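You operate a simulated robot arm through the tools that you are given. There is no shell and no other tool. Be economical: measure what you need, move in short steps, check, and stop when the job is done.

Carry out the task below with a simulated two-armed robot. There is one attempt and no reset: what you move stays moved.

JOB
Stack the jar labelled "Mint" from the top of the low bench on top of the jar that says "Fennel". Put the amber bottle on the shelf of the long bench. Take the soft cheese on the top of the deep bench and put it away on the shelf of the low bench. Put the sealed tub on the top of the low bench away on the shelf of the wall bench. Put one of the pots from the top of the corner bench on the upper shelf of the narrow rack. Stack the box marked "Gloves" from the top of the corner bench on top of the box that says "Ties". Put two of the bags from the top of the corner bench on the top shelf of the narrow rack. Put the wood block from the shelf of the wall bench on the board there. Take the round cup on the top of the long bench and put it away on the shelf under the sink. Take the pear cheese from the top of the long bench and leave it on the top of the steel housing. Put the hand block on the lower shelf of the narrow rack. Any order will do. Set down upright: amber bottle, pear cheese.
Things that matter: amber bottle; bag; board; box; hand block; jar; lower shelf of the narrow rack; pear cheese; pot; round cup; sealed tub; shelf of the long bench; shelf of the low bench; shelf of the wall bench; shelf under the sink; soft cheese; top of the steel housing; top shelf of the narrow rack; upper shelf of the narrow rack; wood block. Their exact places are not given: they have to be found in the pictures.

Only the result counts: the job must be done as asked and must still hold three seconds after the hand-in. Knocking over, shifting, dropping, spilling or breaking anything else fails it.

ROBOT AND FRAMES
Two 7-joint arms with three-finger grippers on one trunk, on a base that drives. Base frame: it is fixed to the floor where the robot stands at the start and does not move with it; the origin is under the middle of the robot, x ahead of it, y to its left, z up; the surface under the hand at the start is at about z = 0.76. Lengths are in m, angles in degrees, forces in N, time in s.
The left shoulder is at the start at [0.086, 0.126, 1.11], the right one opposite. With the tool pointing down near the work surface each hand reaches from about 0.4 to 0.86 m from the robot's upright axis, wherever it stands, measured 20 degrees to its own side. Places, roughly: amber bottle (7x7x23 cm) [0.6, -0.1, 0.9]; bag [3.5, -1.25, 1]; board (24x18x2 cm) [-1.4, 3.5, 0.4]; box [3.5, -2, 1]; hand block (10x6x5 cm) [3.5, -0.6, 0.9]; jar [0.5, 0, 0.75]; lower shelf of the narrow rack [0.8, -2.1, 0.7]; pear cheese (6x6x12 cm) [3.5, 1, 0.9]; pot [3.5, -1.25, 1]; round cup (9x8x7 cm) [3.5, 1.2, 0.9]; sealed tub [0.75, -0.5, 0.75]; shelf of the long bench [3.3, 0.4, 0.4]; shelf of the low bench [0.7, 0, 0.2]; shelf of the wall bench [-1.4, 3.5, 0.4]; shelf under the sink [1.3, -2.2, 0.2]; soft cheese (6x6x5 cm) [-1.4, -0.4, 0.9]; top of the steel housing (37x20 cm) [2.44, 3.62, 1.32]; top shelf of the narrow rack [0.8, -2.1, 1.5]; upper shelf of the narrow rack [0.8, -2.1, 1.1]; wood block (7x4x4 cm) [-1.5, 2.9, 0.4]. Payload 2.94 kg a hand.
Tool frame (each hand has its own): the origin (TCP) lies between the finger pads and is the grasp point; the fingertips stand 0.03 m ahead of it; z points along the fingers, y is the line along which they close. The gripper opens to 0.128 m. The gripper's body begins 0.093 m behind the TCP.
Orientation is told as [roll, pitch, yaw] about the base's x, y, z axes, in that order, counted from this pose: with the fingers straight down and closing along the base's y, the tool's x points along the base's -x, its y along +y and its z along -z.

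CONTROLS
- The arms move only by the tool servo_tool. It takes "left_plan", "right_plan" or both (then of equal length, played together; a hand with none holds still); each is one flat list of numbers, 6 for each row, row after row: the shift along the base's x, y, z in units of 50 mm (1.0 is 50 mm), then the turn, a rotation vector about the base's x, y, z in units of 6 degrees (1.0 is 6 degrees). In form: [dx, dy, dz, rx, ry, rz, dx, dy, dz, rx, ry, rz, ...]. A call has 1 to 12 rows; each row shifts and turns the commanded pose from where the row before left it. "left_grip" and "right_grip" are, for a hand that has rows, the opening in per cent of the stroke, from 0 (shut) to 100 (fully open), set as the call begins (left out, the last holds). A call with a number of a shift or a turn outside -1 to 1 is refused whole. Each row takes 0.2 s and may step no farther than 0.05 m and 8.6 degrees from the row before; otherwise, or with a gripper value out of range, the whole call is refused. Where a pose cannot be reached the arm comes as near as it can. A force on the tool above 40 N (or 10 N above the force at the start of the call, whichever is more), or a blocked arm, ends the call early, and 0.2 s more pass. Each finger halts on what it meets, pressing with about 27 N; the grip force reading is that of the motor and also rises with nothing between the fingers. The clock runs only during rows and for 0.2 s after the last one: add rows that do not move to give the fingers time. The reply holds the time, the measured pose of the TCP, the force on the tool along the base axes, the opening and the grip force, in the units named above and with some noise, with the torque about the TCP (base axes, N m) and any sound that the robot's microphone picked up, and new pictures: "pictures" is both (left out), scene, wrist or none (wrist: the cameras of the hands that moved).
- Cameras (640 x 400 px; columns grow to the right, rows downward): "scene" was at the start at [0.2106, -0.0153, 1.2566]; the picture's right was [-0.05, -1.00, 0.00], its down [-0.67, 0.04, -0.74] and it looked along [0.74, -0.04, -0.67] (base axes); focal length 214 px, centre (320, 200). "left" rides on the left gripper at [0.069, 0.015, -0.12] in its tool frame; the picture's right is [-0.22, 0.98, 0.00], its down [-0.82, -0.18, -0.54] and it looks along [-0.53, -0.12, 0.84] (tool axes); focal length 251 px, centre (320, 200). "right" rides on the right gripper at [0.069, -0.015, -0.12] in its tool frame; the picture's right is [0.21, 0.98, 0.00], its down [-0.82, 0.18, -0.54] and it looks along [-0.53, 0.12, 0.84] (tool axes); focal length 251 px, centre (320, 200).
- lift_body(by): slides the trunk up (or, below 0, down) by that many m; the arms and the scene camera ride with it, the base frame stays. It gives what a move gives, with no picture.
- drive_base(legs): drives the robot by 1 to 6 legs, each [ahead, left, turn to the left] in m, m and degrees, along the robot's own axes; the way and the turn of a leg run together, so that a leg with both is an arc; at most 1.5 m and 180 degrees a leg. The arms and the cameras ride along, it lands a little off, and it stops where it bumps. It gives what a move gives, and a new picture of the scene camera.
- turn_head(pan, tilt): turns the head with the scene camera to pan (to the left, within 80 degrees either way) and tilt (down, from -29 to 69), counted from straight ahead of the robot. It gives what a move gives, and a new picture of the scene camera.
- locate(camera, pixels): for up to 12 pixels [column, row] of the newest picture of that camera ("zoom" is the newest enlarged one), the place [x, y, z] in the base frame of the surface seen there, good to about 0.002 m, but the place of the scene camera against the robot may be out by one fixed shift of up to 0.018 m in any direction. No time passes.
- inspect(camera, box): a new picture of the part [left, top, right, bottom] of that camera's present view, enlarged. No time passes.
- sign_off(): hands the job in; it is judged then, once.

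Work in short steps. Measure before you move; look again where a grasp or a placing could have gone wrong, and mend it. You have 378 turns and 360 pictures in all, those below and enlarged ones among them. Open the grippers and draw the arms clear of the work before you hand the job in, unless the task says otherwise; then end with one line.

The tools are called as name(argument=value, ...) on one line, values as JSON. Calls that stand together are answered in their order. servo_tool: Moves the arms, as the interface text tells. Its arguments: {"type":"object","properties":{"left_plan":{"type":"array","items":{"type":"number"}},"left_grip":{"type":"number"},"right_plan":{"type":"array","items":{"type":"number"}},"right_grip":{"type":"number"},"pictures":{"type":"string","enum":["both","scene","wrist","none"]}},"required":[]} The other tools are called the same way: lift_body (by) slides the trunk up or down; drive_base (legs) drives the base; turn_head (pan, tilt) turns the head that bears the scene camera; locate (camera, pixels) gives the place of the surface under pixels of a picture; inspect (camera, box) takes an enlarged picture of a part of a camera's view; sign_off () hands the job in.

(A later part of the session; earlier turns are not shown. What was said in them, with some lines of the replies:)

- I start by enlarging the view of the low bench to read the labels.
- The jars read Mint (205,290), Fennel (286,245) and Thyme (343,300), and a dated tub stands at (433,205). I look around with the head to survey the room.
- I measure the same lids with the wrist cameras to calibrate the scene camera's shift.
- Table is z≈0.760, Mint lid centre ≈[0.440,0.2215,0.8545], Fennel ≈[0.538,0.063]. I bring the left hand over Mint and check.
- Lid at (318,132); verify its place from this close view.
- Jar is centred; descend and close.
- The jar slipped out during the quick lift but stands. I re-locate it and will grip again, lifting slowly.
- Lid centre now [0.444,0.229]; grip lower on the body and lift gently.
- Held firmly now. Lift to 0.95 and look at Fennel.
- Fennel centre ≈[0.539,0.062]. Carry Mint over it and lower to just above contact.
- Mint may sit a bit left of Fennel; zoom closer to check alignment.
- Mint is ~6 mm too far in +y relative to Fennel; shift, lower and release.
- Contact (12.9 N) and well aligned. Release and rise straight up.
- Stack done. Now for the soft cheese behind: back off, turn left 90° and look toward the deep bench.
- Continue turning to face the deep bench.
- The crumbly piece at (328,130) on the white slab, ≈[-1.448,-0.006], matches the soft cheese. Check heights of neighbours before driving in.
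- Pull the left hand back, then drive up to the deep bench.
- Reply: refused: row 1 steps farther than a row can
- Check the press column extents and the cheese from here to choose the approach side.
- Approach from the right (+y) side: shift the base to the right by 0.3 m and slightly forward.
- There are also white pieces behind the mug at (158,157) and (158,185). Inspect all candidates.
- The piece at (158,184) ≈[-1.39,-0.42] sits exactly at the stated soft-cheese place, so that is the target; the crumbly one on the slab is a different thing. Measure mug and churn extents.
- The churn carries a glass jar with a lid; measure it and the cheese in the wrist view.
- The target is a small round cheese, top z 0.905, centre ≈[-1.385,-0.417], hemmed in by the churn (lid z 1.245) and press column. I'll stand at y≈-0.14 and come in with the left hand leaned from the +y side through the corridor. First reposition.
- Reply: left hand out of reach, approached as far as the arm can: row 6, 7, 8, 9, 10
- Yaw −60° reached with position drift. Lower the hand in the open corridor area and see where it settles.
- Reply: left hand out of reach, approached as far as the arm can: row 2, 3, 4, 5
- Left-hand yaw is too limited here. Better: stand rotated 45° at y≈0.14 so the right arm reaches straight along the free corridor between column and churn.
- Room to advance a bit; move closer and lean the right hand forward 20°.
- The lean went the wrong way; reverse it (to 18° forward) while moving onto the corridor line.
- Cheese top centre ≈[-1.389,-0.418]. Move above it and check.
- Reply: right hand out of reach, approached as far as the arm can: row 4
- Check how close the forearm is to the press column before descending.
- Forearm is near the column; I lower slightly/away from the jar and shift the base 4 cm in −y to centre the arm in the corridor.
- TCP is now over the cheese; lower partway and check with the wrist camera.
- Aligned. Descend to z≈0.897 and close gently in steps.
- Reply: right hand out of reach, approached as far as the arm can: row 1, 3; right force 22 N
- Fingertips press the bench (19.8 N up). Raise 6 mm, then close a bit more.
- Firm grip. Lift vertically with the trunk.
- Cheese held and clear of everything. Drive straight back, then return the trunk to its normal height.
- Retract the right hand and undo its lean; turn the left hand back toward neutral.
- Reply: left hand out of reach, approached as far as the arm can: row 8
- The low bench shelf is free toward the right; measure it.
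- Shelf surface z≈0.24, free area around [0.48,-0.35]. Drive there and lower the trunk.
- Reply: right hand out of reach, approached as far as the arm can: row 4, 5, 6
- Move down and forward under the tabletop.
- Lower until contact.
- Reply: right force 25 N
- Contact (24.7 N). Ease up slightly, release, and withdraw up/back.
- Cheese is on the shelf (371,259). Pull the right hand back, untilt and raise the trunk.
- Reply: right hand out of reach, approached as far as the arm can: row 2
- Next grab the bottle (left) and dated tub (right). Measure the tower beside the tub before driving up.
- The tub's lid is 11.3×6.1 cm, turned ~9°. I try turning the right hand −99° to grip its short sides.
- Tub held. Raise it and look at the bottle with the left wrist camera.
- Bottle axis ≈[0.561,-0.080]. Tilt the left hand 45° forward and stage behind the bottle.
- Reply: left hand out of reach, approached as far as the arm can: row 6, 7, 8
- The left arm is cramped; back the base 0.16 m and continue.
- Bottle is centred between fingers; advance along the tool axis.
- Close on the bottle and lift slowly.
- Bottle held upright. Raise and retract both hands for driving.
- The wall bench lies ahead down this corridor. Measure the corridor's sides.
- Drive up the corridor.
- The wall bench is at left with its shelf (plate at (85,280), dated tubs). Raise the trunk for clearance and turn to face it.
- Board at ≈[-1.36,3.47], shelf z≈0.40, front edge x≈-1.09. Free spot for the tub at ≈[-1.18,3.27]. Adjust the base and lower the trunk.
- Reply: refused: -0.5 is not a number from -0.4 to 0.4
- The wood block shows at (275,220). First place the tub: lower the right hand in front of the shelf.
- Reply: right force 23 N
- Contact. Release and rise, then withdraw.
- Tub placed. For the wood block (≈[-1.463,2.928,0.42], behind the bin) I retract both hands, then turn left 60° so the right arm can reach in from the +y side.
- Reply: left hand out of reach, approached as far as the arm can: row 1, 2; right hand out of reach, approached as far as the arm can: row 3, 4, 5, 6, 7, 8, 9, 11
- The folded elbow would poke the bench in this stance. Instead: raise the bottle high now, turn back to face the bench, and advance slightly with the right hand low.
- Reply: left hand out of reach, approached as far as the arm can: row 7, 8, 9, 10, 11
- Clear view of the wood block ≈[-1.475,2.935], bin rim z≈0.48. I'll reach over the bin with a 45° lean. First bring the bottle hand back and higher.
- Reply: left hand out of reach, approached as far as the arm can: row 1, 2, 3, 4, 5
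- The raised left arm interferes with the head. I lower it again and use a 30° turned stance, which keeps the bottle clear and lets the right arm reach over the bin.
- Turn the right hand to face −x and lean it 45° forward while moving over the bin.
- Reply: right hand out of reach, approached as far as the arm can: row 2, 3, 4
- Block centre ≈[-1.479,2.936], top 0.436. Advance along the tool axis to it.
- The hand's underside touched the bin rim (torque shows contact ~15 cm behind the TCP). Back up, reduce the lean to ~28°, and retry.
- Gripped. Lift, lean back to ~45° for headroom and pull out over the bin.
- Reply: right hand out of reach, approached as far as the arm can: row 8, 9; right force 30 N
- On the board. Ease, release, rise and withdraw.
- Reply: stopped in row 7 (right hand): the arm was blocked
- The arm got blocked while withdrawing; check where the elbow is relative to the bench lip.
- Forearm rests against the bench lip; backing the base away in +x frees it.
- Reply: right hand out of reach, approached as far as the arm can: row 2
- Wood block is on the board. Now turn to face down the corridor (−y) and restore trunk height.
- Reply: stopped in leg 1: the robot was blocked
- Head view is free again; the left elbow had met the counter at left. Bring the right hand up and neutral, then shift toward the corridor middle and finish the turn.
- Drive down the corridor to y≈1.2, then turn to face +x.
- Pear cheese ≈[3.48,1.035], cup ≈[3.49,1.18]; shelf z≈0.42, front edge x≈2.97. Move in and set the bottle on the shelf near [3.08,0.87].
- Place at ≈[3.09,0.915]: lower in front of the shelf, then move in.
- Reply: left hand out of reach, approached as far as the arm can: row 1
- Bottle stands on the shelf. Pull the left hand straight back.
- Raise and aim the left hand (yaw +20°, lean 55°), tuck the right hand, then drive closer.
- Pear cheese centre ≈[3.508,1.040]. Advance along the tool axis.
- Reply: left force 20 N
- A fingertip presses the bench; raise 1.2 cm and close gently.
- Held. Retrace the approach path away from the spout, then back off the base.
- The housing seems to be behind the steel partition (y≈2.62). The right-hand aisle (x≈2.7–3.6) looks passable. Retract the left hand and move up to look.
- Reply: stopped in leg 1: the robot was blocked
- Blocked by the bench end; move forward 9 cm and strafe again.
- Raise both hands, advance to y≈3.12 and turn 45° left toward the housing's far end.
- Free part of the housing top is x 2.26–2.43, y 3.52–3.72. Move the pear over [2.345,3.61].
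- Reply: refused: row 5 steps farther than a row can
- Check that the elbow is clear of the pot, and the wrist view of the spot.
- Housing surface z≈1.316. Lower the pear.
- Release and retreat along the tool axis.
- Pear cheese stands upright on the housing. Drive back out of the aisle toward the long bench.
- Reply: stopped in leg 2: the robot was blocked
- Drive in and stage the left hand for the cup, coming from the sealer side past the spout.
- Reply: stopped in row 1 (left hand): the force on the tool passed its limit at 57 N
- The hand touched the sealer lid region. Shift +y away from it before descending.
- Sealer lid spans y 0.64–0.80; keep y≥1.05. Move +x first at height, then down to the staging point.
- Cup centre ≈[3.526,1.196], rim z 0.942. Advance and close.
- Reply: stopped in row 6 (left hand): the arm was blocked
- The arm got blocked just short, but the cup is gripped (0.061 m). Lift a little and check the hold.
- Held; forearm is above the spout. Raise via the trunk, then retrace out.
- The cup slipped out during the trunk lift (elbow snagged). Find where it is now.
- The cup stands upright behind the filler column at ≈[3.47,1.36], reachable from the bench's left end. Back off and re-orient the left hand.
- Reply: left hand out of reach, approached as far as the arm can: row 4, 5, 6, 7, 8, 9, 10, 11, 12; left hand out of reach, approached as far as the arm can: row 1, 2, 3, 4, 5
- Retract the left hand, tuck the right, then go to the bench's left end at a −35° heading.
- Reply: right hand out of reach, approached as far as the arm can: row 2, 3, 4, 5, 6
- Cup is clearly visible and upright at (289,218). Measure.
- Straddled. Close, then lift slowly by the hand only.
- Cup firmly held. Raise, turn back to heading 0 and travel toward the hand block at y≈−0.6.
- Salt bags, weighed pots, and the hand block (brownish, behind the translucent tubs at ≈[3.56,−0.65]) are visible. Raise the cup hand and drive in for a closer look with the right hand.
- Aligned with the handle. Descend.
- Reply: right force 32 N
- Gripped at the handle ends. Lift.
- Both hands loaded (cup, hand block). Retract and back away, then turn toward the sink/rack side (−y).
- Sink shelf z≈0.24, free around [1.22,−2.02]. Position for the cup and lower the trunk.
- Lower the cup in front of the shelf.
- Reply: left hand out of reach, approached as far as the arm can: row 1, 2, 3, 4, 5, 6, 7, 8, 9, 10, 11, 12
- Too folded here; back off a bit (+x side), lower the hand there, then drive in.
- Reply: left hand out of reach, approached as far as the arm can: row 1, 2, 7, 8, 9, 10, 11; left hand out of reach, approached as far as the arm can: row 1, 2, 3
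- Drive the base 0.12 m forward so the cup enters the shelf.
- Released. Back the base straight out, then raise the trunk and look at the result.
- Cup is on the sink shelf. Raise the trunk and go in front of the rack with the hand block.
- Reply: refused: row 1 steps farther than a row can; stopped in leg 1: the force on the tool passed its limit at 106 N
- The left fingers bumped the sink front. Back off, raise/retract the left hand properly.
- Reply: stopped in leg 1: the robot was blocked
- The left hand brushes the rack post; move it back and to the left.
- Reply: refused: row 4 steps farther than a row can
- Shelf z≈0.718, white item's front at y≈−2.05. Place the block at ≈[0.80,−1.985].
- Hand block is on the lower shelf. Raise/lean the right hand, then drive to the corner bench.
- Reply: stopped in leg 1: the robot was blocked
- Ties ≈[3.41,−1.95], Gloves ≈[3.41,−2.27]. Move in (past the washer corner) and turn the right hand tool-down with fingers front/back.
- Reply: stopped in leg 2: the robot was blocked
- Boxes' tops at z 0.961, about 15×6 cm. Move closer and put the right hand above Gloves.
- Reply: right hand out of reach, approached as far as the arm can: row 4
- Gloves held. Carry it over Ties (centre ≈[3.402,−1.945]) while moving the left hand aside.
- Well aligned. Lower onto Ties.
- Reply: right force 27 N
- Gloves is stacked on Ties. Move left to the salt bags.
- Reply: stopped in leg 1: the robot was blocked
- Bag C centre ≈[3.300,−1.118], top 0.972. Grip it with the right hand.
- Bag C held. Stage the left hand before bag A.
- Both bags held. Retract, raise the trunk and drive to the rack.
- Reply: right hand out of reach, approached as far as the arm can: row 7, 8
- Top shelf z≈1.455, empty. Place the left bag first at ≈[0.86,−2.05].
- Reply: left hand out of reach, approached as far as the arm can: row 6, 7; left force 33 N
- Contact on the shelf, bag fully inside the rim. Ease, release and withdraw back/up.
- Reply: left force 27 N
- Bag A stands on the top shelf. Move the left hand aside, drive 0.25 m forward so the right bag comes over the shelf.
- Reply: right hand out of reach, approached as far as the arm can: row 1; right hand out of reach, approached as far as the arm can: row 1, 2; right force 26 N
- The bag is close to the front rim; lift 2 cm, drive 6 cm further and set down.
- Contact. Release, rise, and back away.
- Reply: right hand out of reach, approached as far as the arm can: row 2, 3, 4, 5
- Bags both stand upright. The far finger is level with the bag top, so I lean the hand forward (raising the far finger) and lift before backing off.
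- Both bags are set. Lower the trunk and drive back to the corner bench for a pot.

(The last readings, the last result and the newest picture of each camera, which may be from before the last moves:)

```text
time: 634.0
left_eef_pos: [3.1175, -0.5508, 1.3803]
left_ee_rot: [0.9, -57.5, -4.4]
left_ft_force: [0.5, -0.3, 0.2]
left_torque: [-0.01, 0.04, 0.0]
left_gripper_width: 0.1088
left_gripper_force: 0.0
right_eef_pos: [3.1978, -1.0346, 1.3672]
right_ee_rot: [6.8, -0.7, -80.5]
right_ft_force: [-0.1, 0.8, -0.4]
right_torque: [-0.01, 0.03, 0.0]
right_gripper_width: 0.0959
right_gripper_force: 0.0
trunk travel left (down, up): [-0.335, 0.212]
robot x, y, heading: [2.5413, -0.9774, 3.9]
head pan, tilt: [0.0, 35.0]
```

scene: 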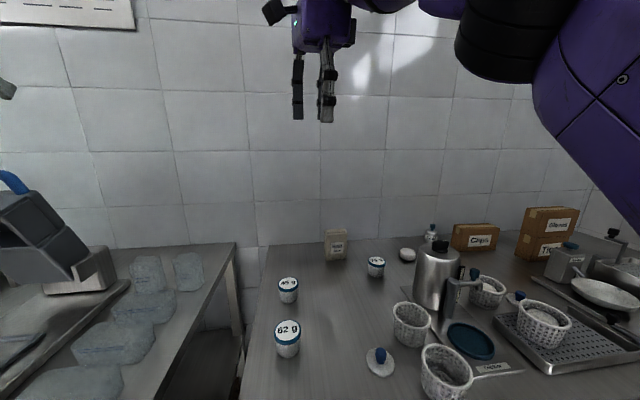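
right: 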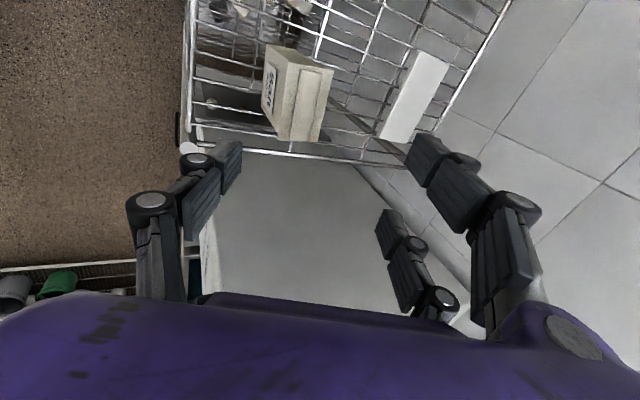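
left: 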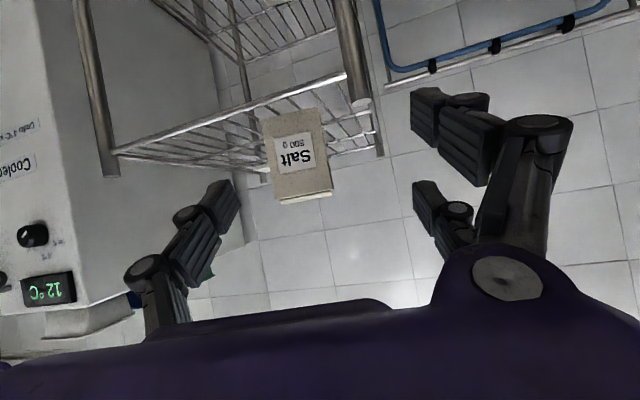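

The 62 g pot (288,338) is the nearest. Reposition and bring the left hand (leaned 57°) to it.

drive_base(legs=[[-0.19, -0.13, -3.8]])

servo_tool(left_plan=[0.03, -0.43, -0.79, 0, 0, 0, 0.03, -0.43, -0.79, 0, 0, 0, 0.03, -0.43, -0.79, 0, 0, 0, 0.03, -0.43, -0.79, 0, 0, 0, 0.03, -0.43, -0.79, 0, 0, 0, 0.03, -0.43, -0.79, 0, 0, 0, 0.03, -0.43, -0.79, 0, 0, 0, 0.03, -0.43, -0.79, 0, 0, 0, 0.03, -0.43, -0.5, 0, 0, 0], left_grip=75, pictures="both")

```text
time: 635.8
left_eef_pos: [2.9597, -0.7251, 1.3787]
left_ee_rot: [0.9, -57.6, -8.5]
left_ft_force: [0.3, -0.4, 0.3]
left_torque: [0.02, 0.03, 0.0]
left_gripper_width: 0.1085
left_gripper_force: 0.1
right_eef_pos: [3.0024, -1.2131, 1.3648]
right_ee_rot: [6.8, -0.8, -84.5]
right_ft_force: [0.5, 0.4, -0.2]
right_torque: [0.02, -0.01, 0.02]
right_gripper_width: 0.0961
right_gripper_force: 0.0
trunk travel left (down, up): [-0.335, 0.212]
robot x, y, heading: [2.351, -1.1138, -0.5]
head pan, tilt: [0.0, 35.0]
```

scene: 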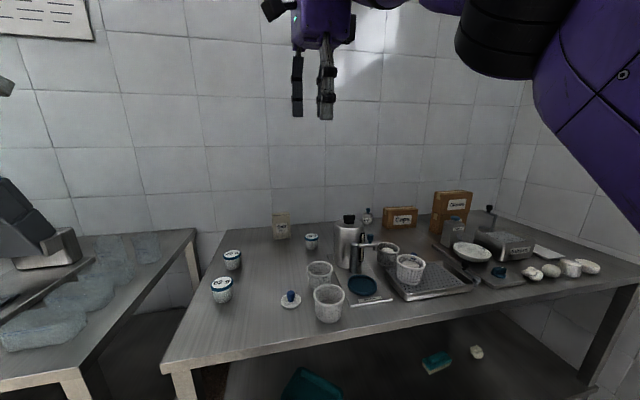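

```text
time: 637.8
left_eef_pos: [2.9714, -0.9213, 1.0383]
left_ee_rot: [0.9, -57.5, -8.5]
left_ft_force: [0.4, -0.4, -0.6]
left_torque: [0.0, -0.02, 0.01]
left_gripper_width: 0.0958
left_gripper_force: 0.1
right_eef_pos: [3.0053, -1.2135, 1.3655]
right_ee_rot: [6.6, -0.6, -84.5]
right_ft_force: [0.3, -0.8, -0.1]
right_torque: [0.02, 0.02, -0.01]
right_gripper_width: 0.0961
right_gripper_force: 0.1
trunk travel left (down, up): [-0.335, 0.212]
robot x, y, heading: [2.3539, -1.1089, -0.5]
head pan, tilt: [0.0, 35.0]
```

scene: 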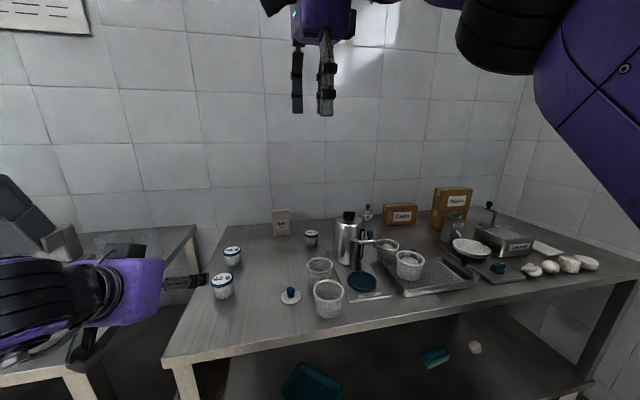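
left: 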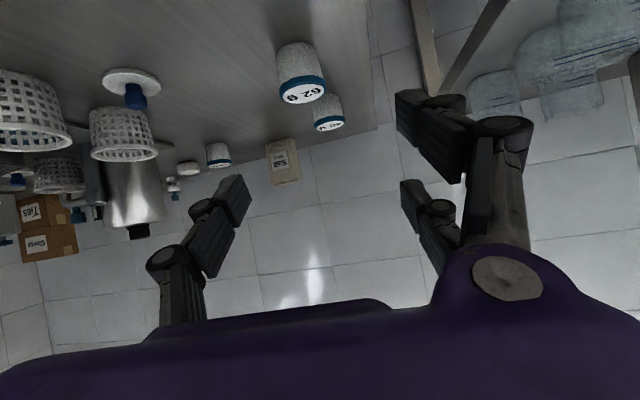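

locate(camera="left", pixels=[[302, 88], [280, 90], [324, 80], [303, 96], [297, 65], [304, 101], [278, 60], [312, 45], [330, 122]])

```text
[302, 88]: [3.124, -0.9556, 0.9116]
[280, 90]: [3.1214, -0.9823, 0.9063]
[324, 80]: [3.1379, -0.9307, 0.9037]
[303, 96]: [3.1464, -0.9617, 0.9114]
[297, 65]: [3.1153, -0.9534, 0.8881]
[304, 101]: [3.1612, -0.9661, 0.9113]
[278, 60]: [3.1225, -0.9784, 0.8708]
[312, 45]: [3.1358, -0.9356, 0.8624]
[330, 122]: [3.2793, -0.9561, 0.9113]
```

servo_tool(left_plan=[0.68, -0.145, -0.57, 0, 0, 0, 0.68, -0.145, -0.57, 0, 0, 0, 0.68, -0.145, -0.57, 0, 0, 0, 0.68, -0.145, -0.57, 0, 0, 0, 0.68, -0.145, -0.56, 0, 0, 0, 0, 0, 0, 0, 0, 0], pictures="wrist")

servo_tool(left_plan=[0, 0, 0.04, 0, 0, 0, 0, 0, 0, 0, 0, 0, 0, 0, 0, 0, 0, 0, 0, 0, 0, 0, 0, 0], left_grip=0, pictures="none")

servo_tool(left_plan=[0, 0, 0.15, 0, 0, 0, 0, 0, 0.3, 0, 0, 0, 0, 0, 0.5, 0, 0, 0, -0.2, 0, 0.7, 0, 0, 0, -0.4, 0, 0.8, 0, 0, 0, -0.6, 0, 0.7, 0, 0, 0, 0, 0, 0.9, 0, 0, 0], pictures="wrist")

```text
time: 639.2
left_eef_pos: [3.1406, -0.9544, 0.9001]
left_ee_rot: [1.1, -57.9, -8.6]
left_ft_force: [-0.1, 1.2, 15.4]
left_torque: [0.97, -0.03, 0.09]
left_gripper_width: 0.102
left_gripper_force: 3.8
right_eef_pos: [3.0013, -1.2135, 1.3666]
right_ee_rot: [6.7, -0.8, -84.5]
right_ft_force: [-0.2, 0.8, 0.1]
right_torque: [0.0, 0.01, -0.01]
right_gripper_width: 0.0961
right_gripper_force: 0.1
trunk travel left (down, up): [-0.335, 0.212]
robot x, y, heading: [2.3531, -1.1093, -0.5]
head pan, tilt: [0.0, 35.0]
```

left: 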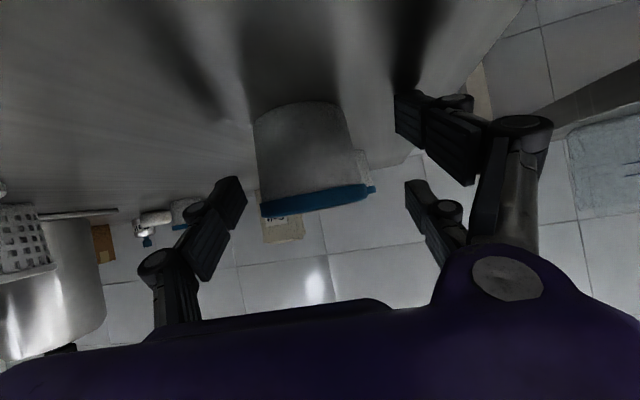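

```text
time: 639.7
left_eef_pos: [3.1445, -0.9497, 0.908]
left_ee_rot: [1.8, -58.3, -8.7]
left_ft_force: [-4.8, 2.7, 17.1]
left_torque: [0.51, 0.29, 0.1]
left_gripper_width: 0.0528
left_gripper_force: 27.2
right_eef_pos: [3.0071, -1.2128, 1.3605]
right_ee_rot: [6.3, -0.9, -84.5]
right_ft_force: [0.2, -0.5, -0.6]
right_torque: [0.02, 0.11, 0.01]
right_gripper_width: 0.0957
right_gripper_force: 0.2
trunk travel left (down, up): [-0.335, 0.212]
robot x, y, heading: [2.3488, -1.1059, 0.0]
head pan, tilt: [0.0, 35.0]
stopped in row 2 (left hand): the force on the tool passed its limit at 43 N (the readings are from after the stop); the commanded pose is now the measured one
```

```text
time: 641.3
left_eef_pos: [3.0822, -0.9472, 1.1035]
left_ee_rot: [1.9, -57.8, -8.9]
left_ft_force: [-0.1, -0.2, -1.5]
left_torque: [0.02, -0.01, 0.03]
left_gripper_width: 0.0524
left_gripper_force: 27.2
right_eef_pos: [3.0056, -1.2141, 1.3644]
right_ee_rot: [6.6, -0.8, -84.5]
right_ft_force: [-0.4, 0.9, 0.2]
right_torque: [0.03, 0.0, -0.01]
right_gripper_width: 0.0959
right_gripper_force: 0.0
trunk travel left (down, up): [-0.335, 0.212]
robot x, y, heading: [2.3528, -1.1075, -0.1]
head pan, tilt: [0.0, 35.0]
```

left: 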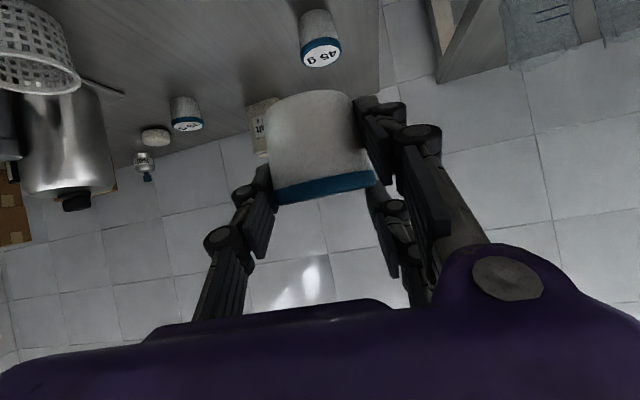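

Pot held. Retract both hands and drive to the rack.

servo_tool(left_plan=[-0.8, 0.1, 0.4, 0, 0, 0, -0.8, 0.1, 0.4, 0, 0, 0, -0.6, 0.1, 0.4, 0, 0, 0], right_plan=[-0.9, -0.1, 0, 0, 0, 0, -0.9, -0.1, 0, 0, 0, 0, -0.9, 0, 0, 0, 0, 0], pictures="none")

drive_base(legs=[[0, 0, -90], [0.1, -0.9, 0], [0, -0.68, 0]])

```text
time: 642.1
left_eef_pos: [2.9699, -0.9342, 1.1689]
left_ee_rot: [1.7, -57.9, -8.8]
left_ft_force: [-0.8, -0.5, -0.8]
left_torque: [-0.01, -0.04, 0.0]
left_gripper_width: 0.0525
left_gripper_force: 27.0
right_eef_pos: [2.8721, -1.22, 1.3456]
right_ee_rot: [7.0, -0.5, -84.4]
right_ft_force: [-0.2, -0.8, -0.5]
right_torque: [0.03, -0.08, 0.01]
right_gripper_width: 0.096
right_gripper_force: 0.0
right hand out of reach, approached as far as the arm can: row 1, 2, 3
trunk travel left (down, up): [-0.335, 0.212]
robot x, y, heading: [2.3479, -1.1082, -0.2]
head pan, tilt: [0.0, 35.0]
```

```text
time: 660.0
left_eef_pos: [1.0134, -1.9031, 1.1697]
left_ee_rot: [2.9, -57.6, -95.0]
left_ft_force: [14.1, 7.1, -1.7]
left_torque: [0.05, -0.14, -0.08]
left_gripper_width: 0.0517
left_gripper_force: 26.9
right_eef_pos: [0.7132, -1.8199, 1.3447]
right_ee_rot: [7.0, -0.7, -171.4]
right_ft_force: [0.0, -0.1, 0.1]
right_torque: [0.01, -0.02, -0.04]
right_gripper_width: 0.0959
right_gripper_force: 0.0
trunk travel left (down, up): [-0.335, 0.212]
robot x, y, heading: [0.7966, -1.2958, -86.9]
head pan, tilt: [0.0, 35.0]
stopped in leg 3: the force on the tool passed its limit at 43 N (the readings are from after the stop); the commanded pose is now the measured one
```

scene: 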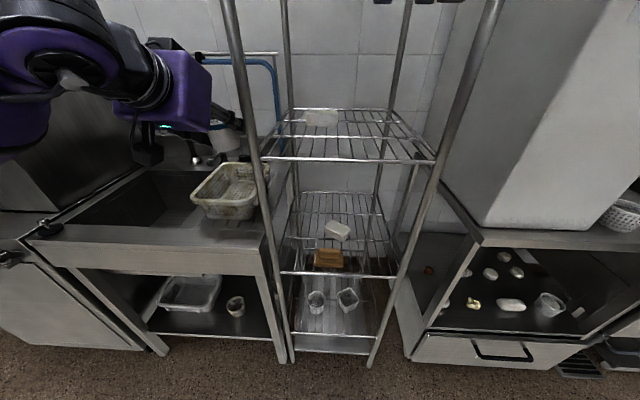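

The left hand touched the rack post. Back off to −y clearance and check the rack.

drive_base(legs=[[0, 0.05, 0], [-0.12, 0, -3]])

turn_head(pan=0, tilt=15)

```text
time: 661.9
left_eef_pos: [1.0229, -1.7957, 1.1684]
left_ee_rot: [2.7, -57.7, -98.4]
left_ft_force: [0.2, 0.2, -0.6]
left_torque: [0.01, -0.03, 0.01]
left_gripper_width: 0.051
left_gripper_force: 27.1
right_eef_pos: [0.7325, -1.6968, 1.344]
right_ee_rot: [6.8, -0.7, -174.4]
right_ft_force: [-0.4, -0.1, 0.1]
right_torque: [0.03, 0.01, 0.02]
right_gripper_width: 0.0962
right_gripper_force: 0.1
trunk travel left (down, up): [-0.335, 0.212]
robot x, y, heading: [0.8416, -1.1743, -90.4]
head pan, tilt: [0.0, 35.0]
```

scene: 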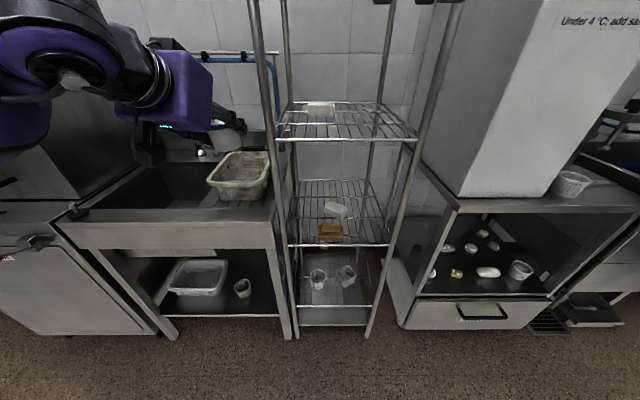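

```text
time: 662.8
left_eef_pos: [1.024, -1.7965, 1.1685]
left_ee_rot: [2.6, -57.7, -98.3]
left_ft_force: [-0.6, 0.5, -0.9]
left_torque: [0.01, 0.03, 0.0]
left_gripper_width: 0.0509
left_gripper_force: 27.7
right_eef_pos: [0.7313, -1.6963, 1.3436]
right_ee_rot: [6.8, -0.7, -174.4]
right_ft_force: [-0.3, 0.1, 0.4]
right_torque: [0.02, -0.03, 0.0]
right_gripper_width: 0.096
right_gripper_force: 0.0
trunk travel left (down, up): [-0.335, 0.212]
robot x, y, heading: [0.8428, -1.1755, -90.3]
head pan, tilt: [0.0, 15.0]
```

scene: 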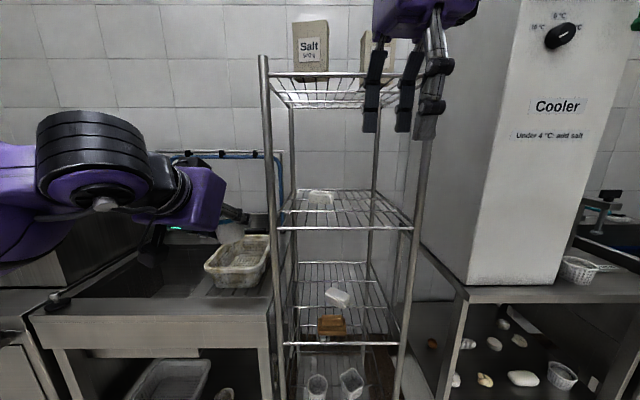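

Rack and bags are fine. Move the right hand aside, then bring the pot in front of the upper shelf.

servo_tool(right_plan=[-0.9, 0.1, 0.2, 0, 0, 0, -0.9, 0.1, 0.2, 0, 0, 0, -0.9, 0, 0.2, 0, 0, 0, -0.9, 0, 0.2, 0, 0, 0, -0.9, 0, 0.2, 0, 0, 0, 0, 0, 0, 0, 0, 0, 0, 0, 0, 0, 0, 0, 0, 0, 0, 0, 0, 0, 0, 0, 0, 0, 0, 0], left_plan=[0, 0.2, 0.2, 0, 0, 0, 0, 0, 0.2, 0, 0, 0, 0, 0, 0, 0, 0, 0, -0.8, 0, 0, 0, 0, 0, -0.9, 0, 0, 0, 0, 0, -0.9, 0, 0, 0, 0, 0, -0.9, 0, 0, 0, 0, 0, -0.9, 0, 0, 0, 0, 0, -0.6, 0, 0, 0, 0, 0], pictures="both")

```text
time: 664.8
left_eef_pos: [0.7724, -1.7863, 1.1886]
left_ee_rot: [2.6, -57.7, -98.3]
left_ft_force: [-0.2, -0.6, -0.1]
left_torque: [-0.01, -0.01, -0.02]
left_gripper_width: 0.0507
left_gripper_force: 27.0
right_eef_pos: [0.5319, -1.7272, 1.2974]
right_ee_rot: [6.9, -0.6, -174.6]
right_ft_force: [-0.4, -0.4, 0.8]
right_torque: [-0.01, 0.0, 0.01]
right_gripper_width: 0.0961
right_gripper_force: 0.0
right hand out of reach, approached as far as the arm can: row 1, 2, 3, 4, 5
trunk travel left (down, up): [-0.335, 0.212]
robot x, y, heading: [0.8424, -1.1756, -90.3]
head pan, tilt: [0.0, 15.0]
```

scene: 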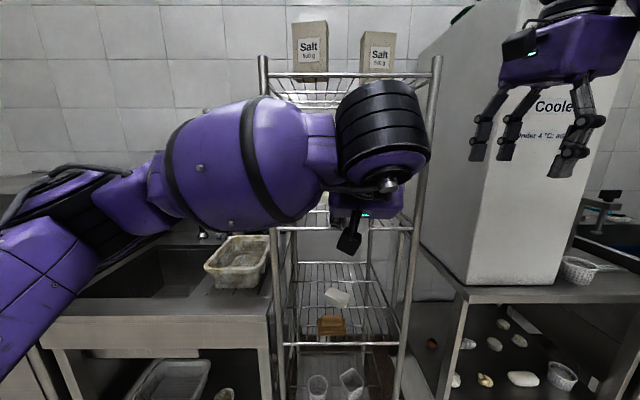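
right: 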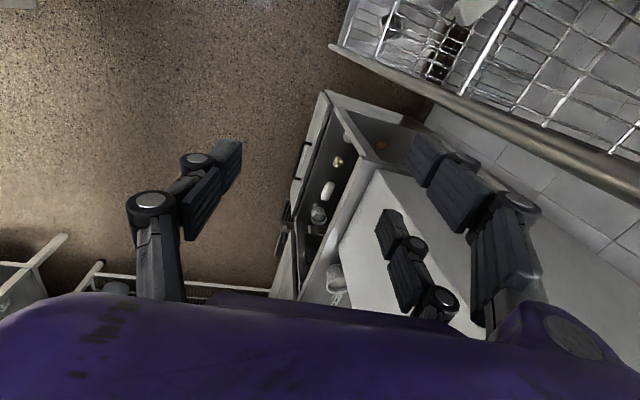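
left: 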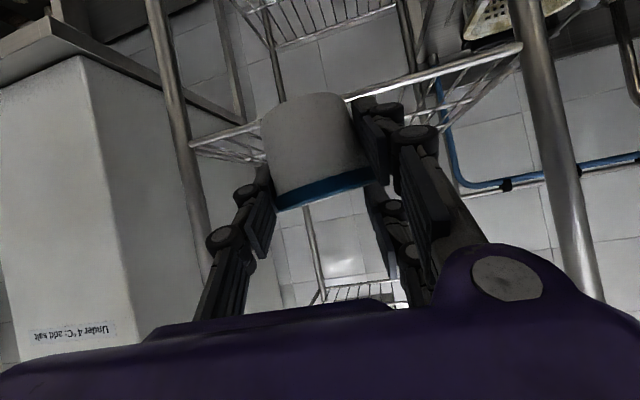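

servo_tool(left_plan=[-0.05, -0.86, 0, 0, 0, 0, -0.05, -0.86, 0, 0, 0, 0, -0.05, -0.86, 0, 0, 0, 0, -0.05, -0.86, 0, 0, 0, 0, 0, -0.86, 0, 0, 0, 0, 0, 0, -0.4, 0, 0, 0, 0, 0, -0.3, 0, 0, 0, 0, 0, 0, 0, 0, 0], pictures="wrist")

servo_tool(left_plan=[0, 0, -0.1, 0, 0, 0, 0, 0, -0.08, 0, 0, 0, 0, 0, -0.06, 0, 0, 0, 0, 0, 0, 0, 0, 0], pictures="none")

```text
time: 666.5
left_eef_pos: [0.7633, -1.9999, 1.1475]
left_ee_rot: [2.7, -57.5, -98.4]
left_ft_force: [0.0, 0.0, -0.9]
left_torque: [0.0, -0.01, -0.01]
left_gripper_width: 0.051
left_gripper_force: 27.3
right_eef_pos: [0.5338, -1.7267, 1.2957]
right_ee_rot: [6.9, -0.7, -174.4]
right_ft_force: [0.4, 0.5, 0.5]
right_torque: [0.02, 0.0, 0.02]
right_gripper_width: 0.096
right_gripper_force: 0.1
trunk travel left (down, up): [-0.335, 0.212]
robot x, y, heading: [0.8416, -1.175, -90.0]
head pan, tilt: [0.0, 15.0]
```

left: 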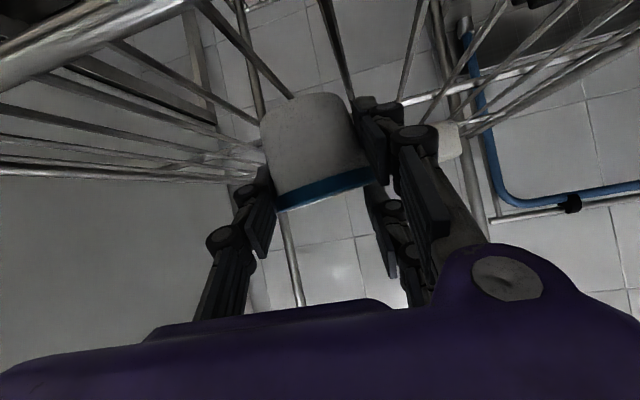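

```text
time: 667.5
left_eef_pos: [0.7626, -1.9981, 1.1469]
left_ee_rot: [2.5, -58.1, -98.4]
left_ft_force: [-0.7, -4.8, 26.6]
left_torque: [-0.38, -0.62, -0.16]
left_gripper_width: 0.0506
left_gripper_force: 26.8
right_eef_pos: [0.533, -1.7253, 1.2979]
right_ee_rot: [7.1, -0.6, -174.5]
right_ft_force: [-0.6, -0.7, -0.6]
right_torque: [0.0, -0.02, 0.01]
right_gripper_width: 0.0959
right_gripper_force: 0.1
trunk travel left (down, up): [-0.335, 0.212]
robot x, y, heading: [0.8425, -1.1697, -90.0]
head pan, tilt: [0.0, 15.0]
```

Contact. Release moderately and withdraw.

servo_tool(left_plan=[0, 0, 0.05, 0, 0, 0, 0, 0, 0, 0, 0, 0, 0, 0, 0, 0, 0, 0, 0, 0, 0, 0, 0, 0], left_grip=65, pictures="none")

servo_tool(left_plan=[0, 0.4, 0.15, 0, 0, 0, 0, 0.8, 0.2, 0, 0, 0, 0, 0.9, 0.2, 0, 0, 0, 0, 0.9, 0.2, 0, 0, 0, 0, 0.8, 0, 0, 0, 0], pictures="wrist")

```text
time: 668.5
left_eef_pos: [0.7632, -2.0016, 1.1428]
left_ee_rot: [2.7, -57.6, -98.4]
left_ft_force: [0.0, -0.6, 0.9]
left_torque: [0.04, -0.03, 0.0]
left_gripper_width: 0.0855
left_gripper_force: 0.1
right_eef_pos: [0.5342, -1.7274, 1.2966]
right_ee_rot: [6.8, -0.6, -174.5]
right_ft_force: [0.4, 0.7, -0.9]
right_torque: [-0.01, 0.01, 0.0]
right_gripper_width: 0.0959
right_gripper_force: 0.0
trunk travel left (down, up): [-0.335, 0.212]
robot x, y, heading: [0.8431, -1.1735, -90.2]
head pan, tilt: [0.0, 15.0]
```

```text
time: 669.8
left_eef_pos: [0.7674, -1.81, 1.183]
left_ee_rot: [2.6, -57.7, -98.5]
left_ft_force: [0.2, 0.0, -0.6]
left_torque: [0.01, 0.01, 0.04]
left_gripper_width: 0.0836
left_gripper_force: 0.1
right_eef_pos: [0.5323, -1.7257, 1.2964]
right_ee_rot: [7.0, -0.6, -174.5]
right_ft_force: [-0.1, -0.6, -0.2]
right_torque: [-0.02, -0.01, -0.01]
right_gripper_width: 0.0961
right_gripper_force: 0.1
trunk travel left (down, up): [-0.335, 0.212]
robot x, y, heading: [0.8448, -1.1756, -90.7]
head pan, tilt: [0.0, 15.0]
```

left: 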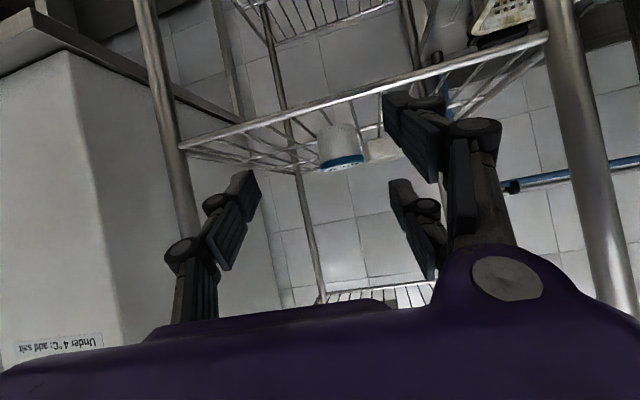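

The pot stands on the upper shelf. Draw the hands clear with a small base retreat and take a final look.

servo_tool(left_plan=[0.5, 0.4, 0.2, 0, 0, 0, 0.8, 0, 0.2, 0, 0, 0, 0.9, 0, 0, 0, 0, 0, 0.9, 0, 0, 0, 0, 0, 0.9, 0, 0, 0, 0, 0, 0.9, 0, 0, 0, 0, 0], left_grip=100, pictures="scene")

```text
time: 671.1
left_eef_pos: [1.0102, -1.7894, 1.2026]
left_ee_rot: [2.5, -57.7, -98.5]
left_ft_force: [0.9, -0.2, -0.2]
left_torque: [0.02, -0.03, -0.01]
left_gripper_width: 0.128
left_gripper_force: 0.0
right_eef_pos: [0.5355, -1.7254, 1.2976]
right_ee_rot: [7.0, -0.7, -174.3]
right_ft_force: [-0.6, -0.2, 0.0]
right_torque: [-0.03, 0.03, -0.02]
right_gripper_width: 0.096
right_gripper_force: 0.0
trunk travel left (down, up): [-0.335, 0.212]
robot x, y, heading: [0.8451, -1.175, -90.3]
head pan, tilt: [0.0, 15.0]
```

scene: 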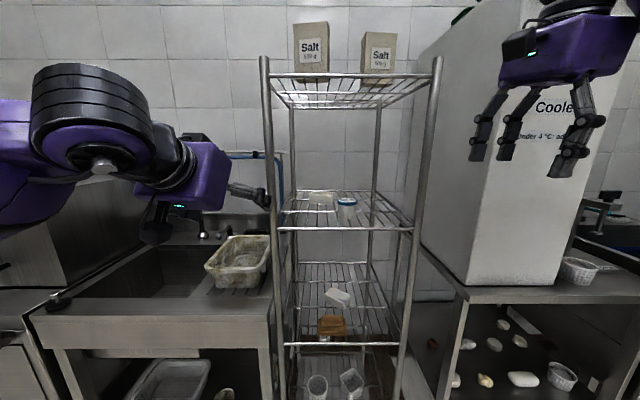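

Everything is in place; back away a touch so nothing touches the rack, then hand in.

drive_base(legs=[[-0.06, 0, 0]])

sign_off()

```text
time: 672.1
left_eef_pos: [1.0116, -1.7314, 1.2007]
left_ee_rot: [2.5, -57.5, -98.1]
left_ft_force: [0.0, -0.2, 0.7]
left_torque: [-0.01, -0.02, 0.02]
left_gripper_width: 0.1277
left_gripper_force: 0.2
right_eef_pos: [0.534, -1.6684, 1.297]
right_ee_rot: [7.0, -0.6, -174.3]
right_ft_force: [-0.6, 0.8, 0.0]
right_torque: [-0.07, -0.01, 0.03]
right_gripper_width: 0.096
right_gripper_force: 0.1
trunk travel left (down, up): [-0.335, 0.212]
robot x, y, heading: [0.8447, -1.1189, -90.1]
head pan, tilt: [0.0, 15.0]
```

scene: 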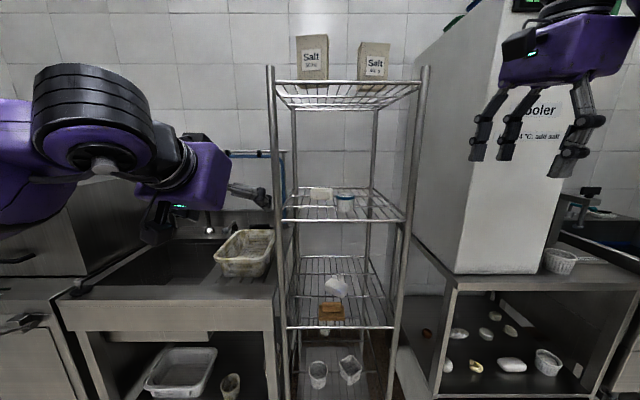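

```text
The job is handed in.
```

All eleven items were placed where you asked and the job is handed in. Along the way the round cup slipped from the grip once (it landed upright and was picked up again), the arm touched the sealer, the wall-bench bin, the sink front and the rack post, and two choices were my best reading: the "27 NOV" tub as the sealed tub, and the round piece behind the churn as the soft cheese.
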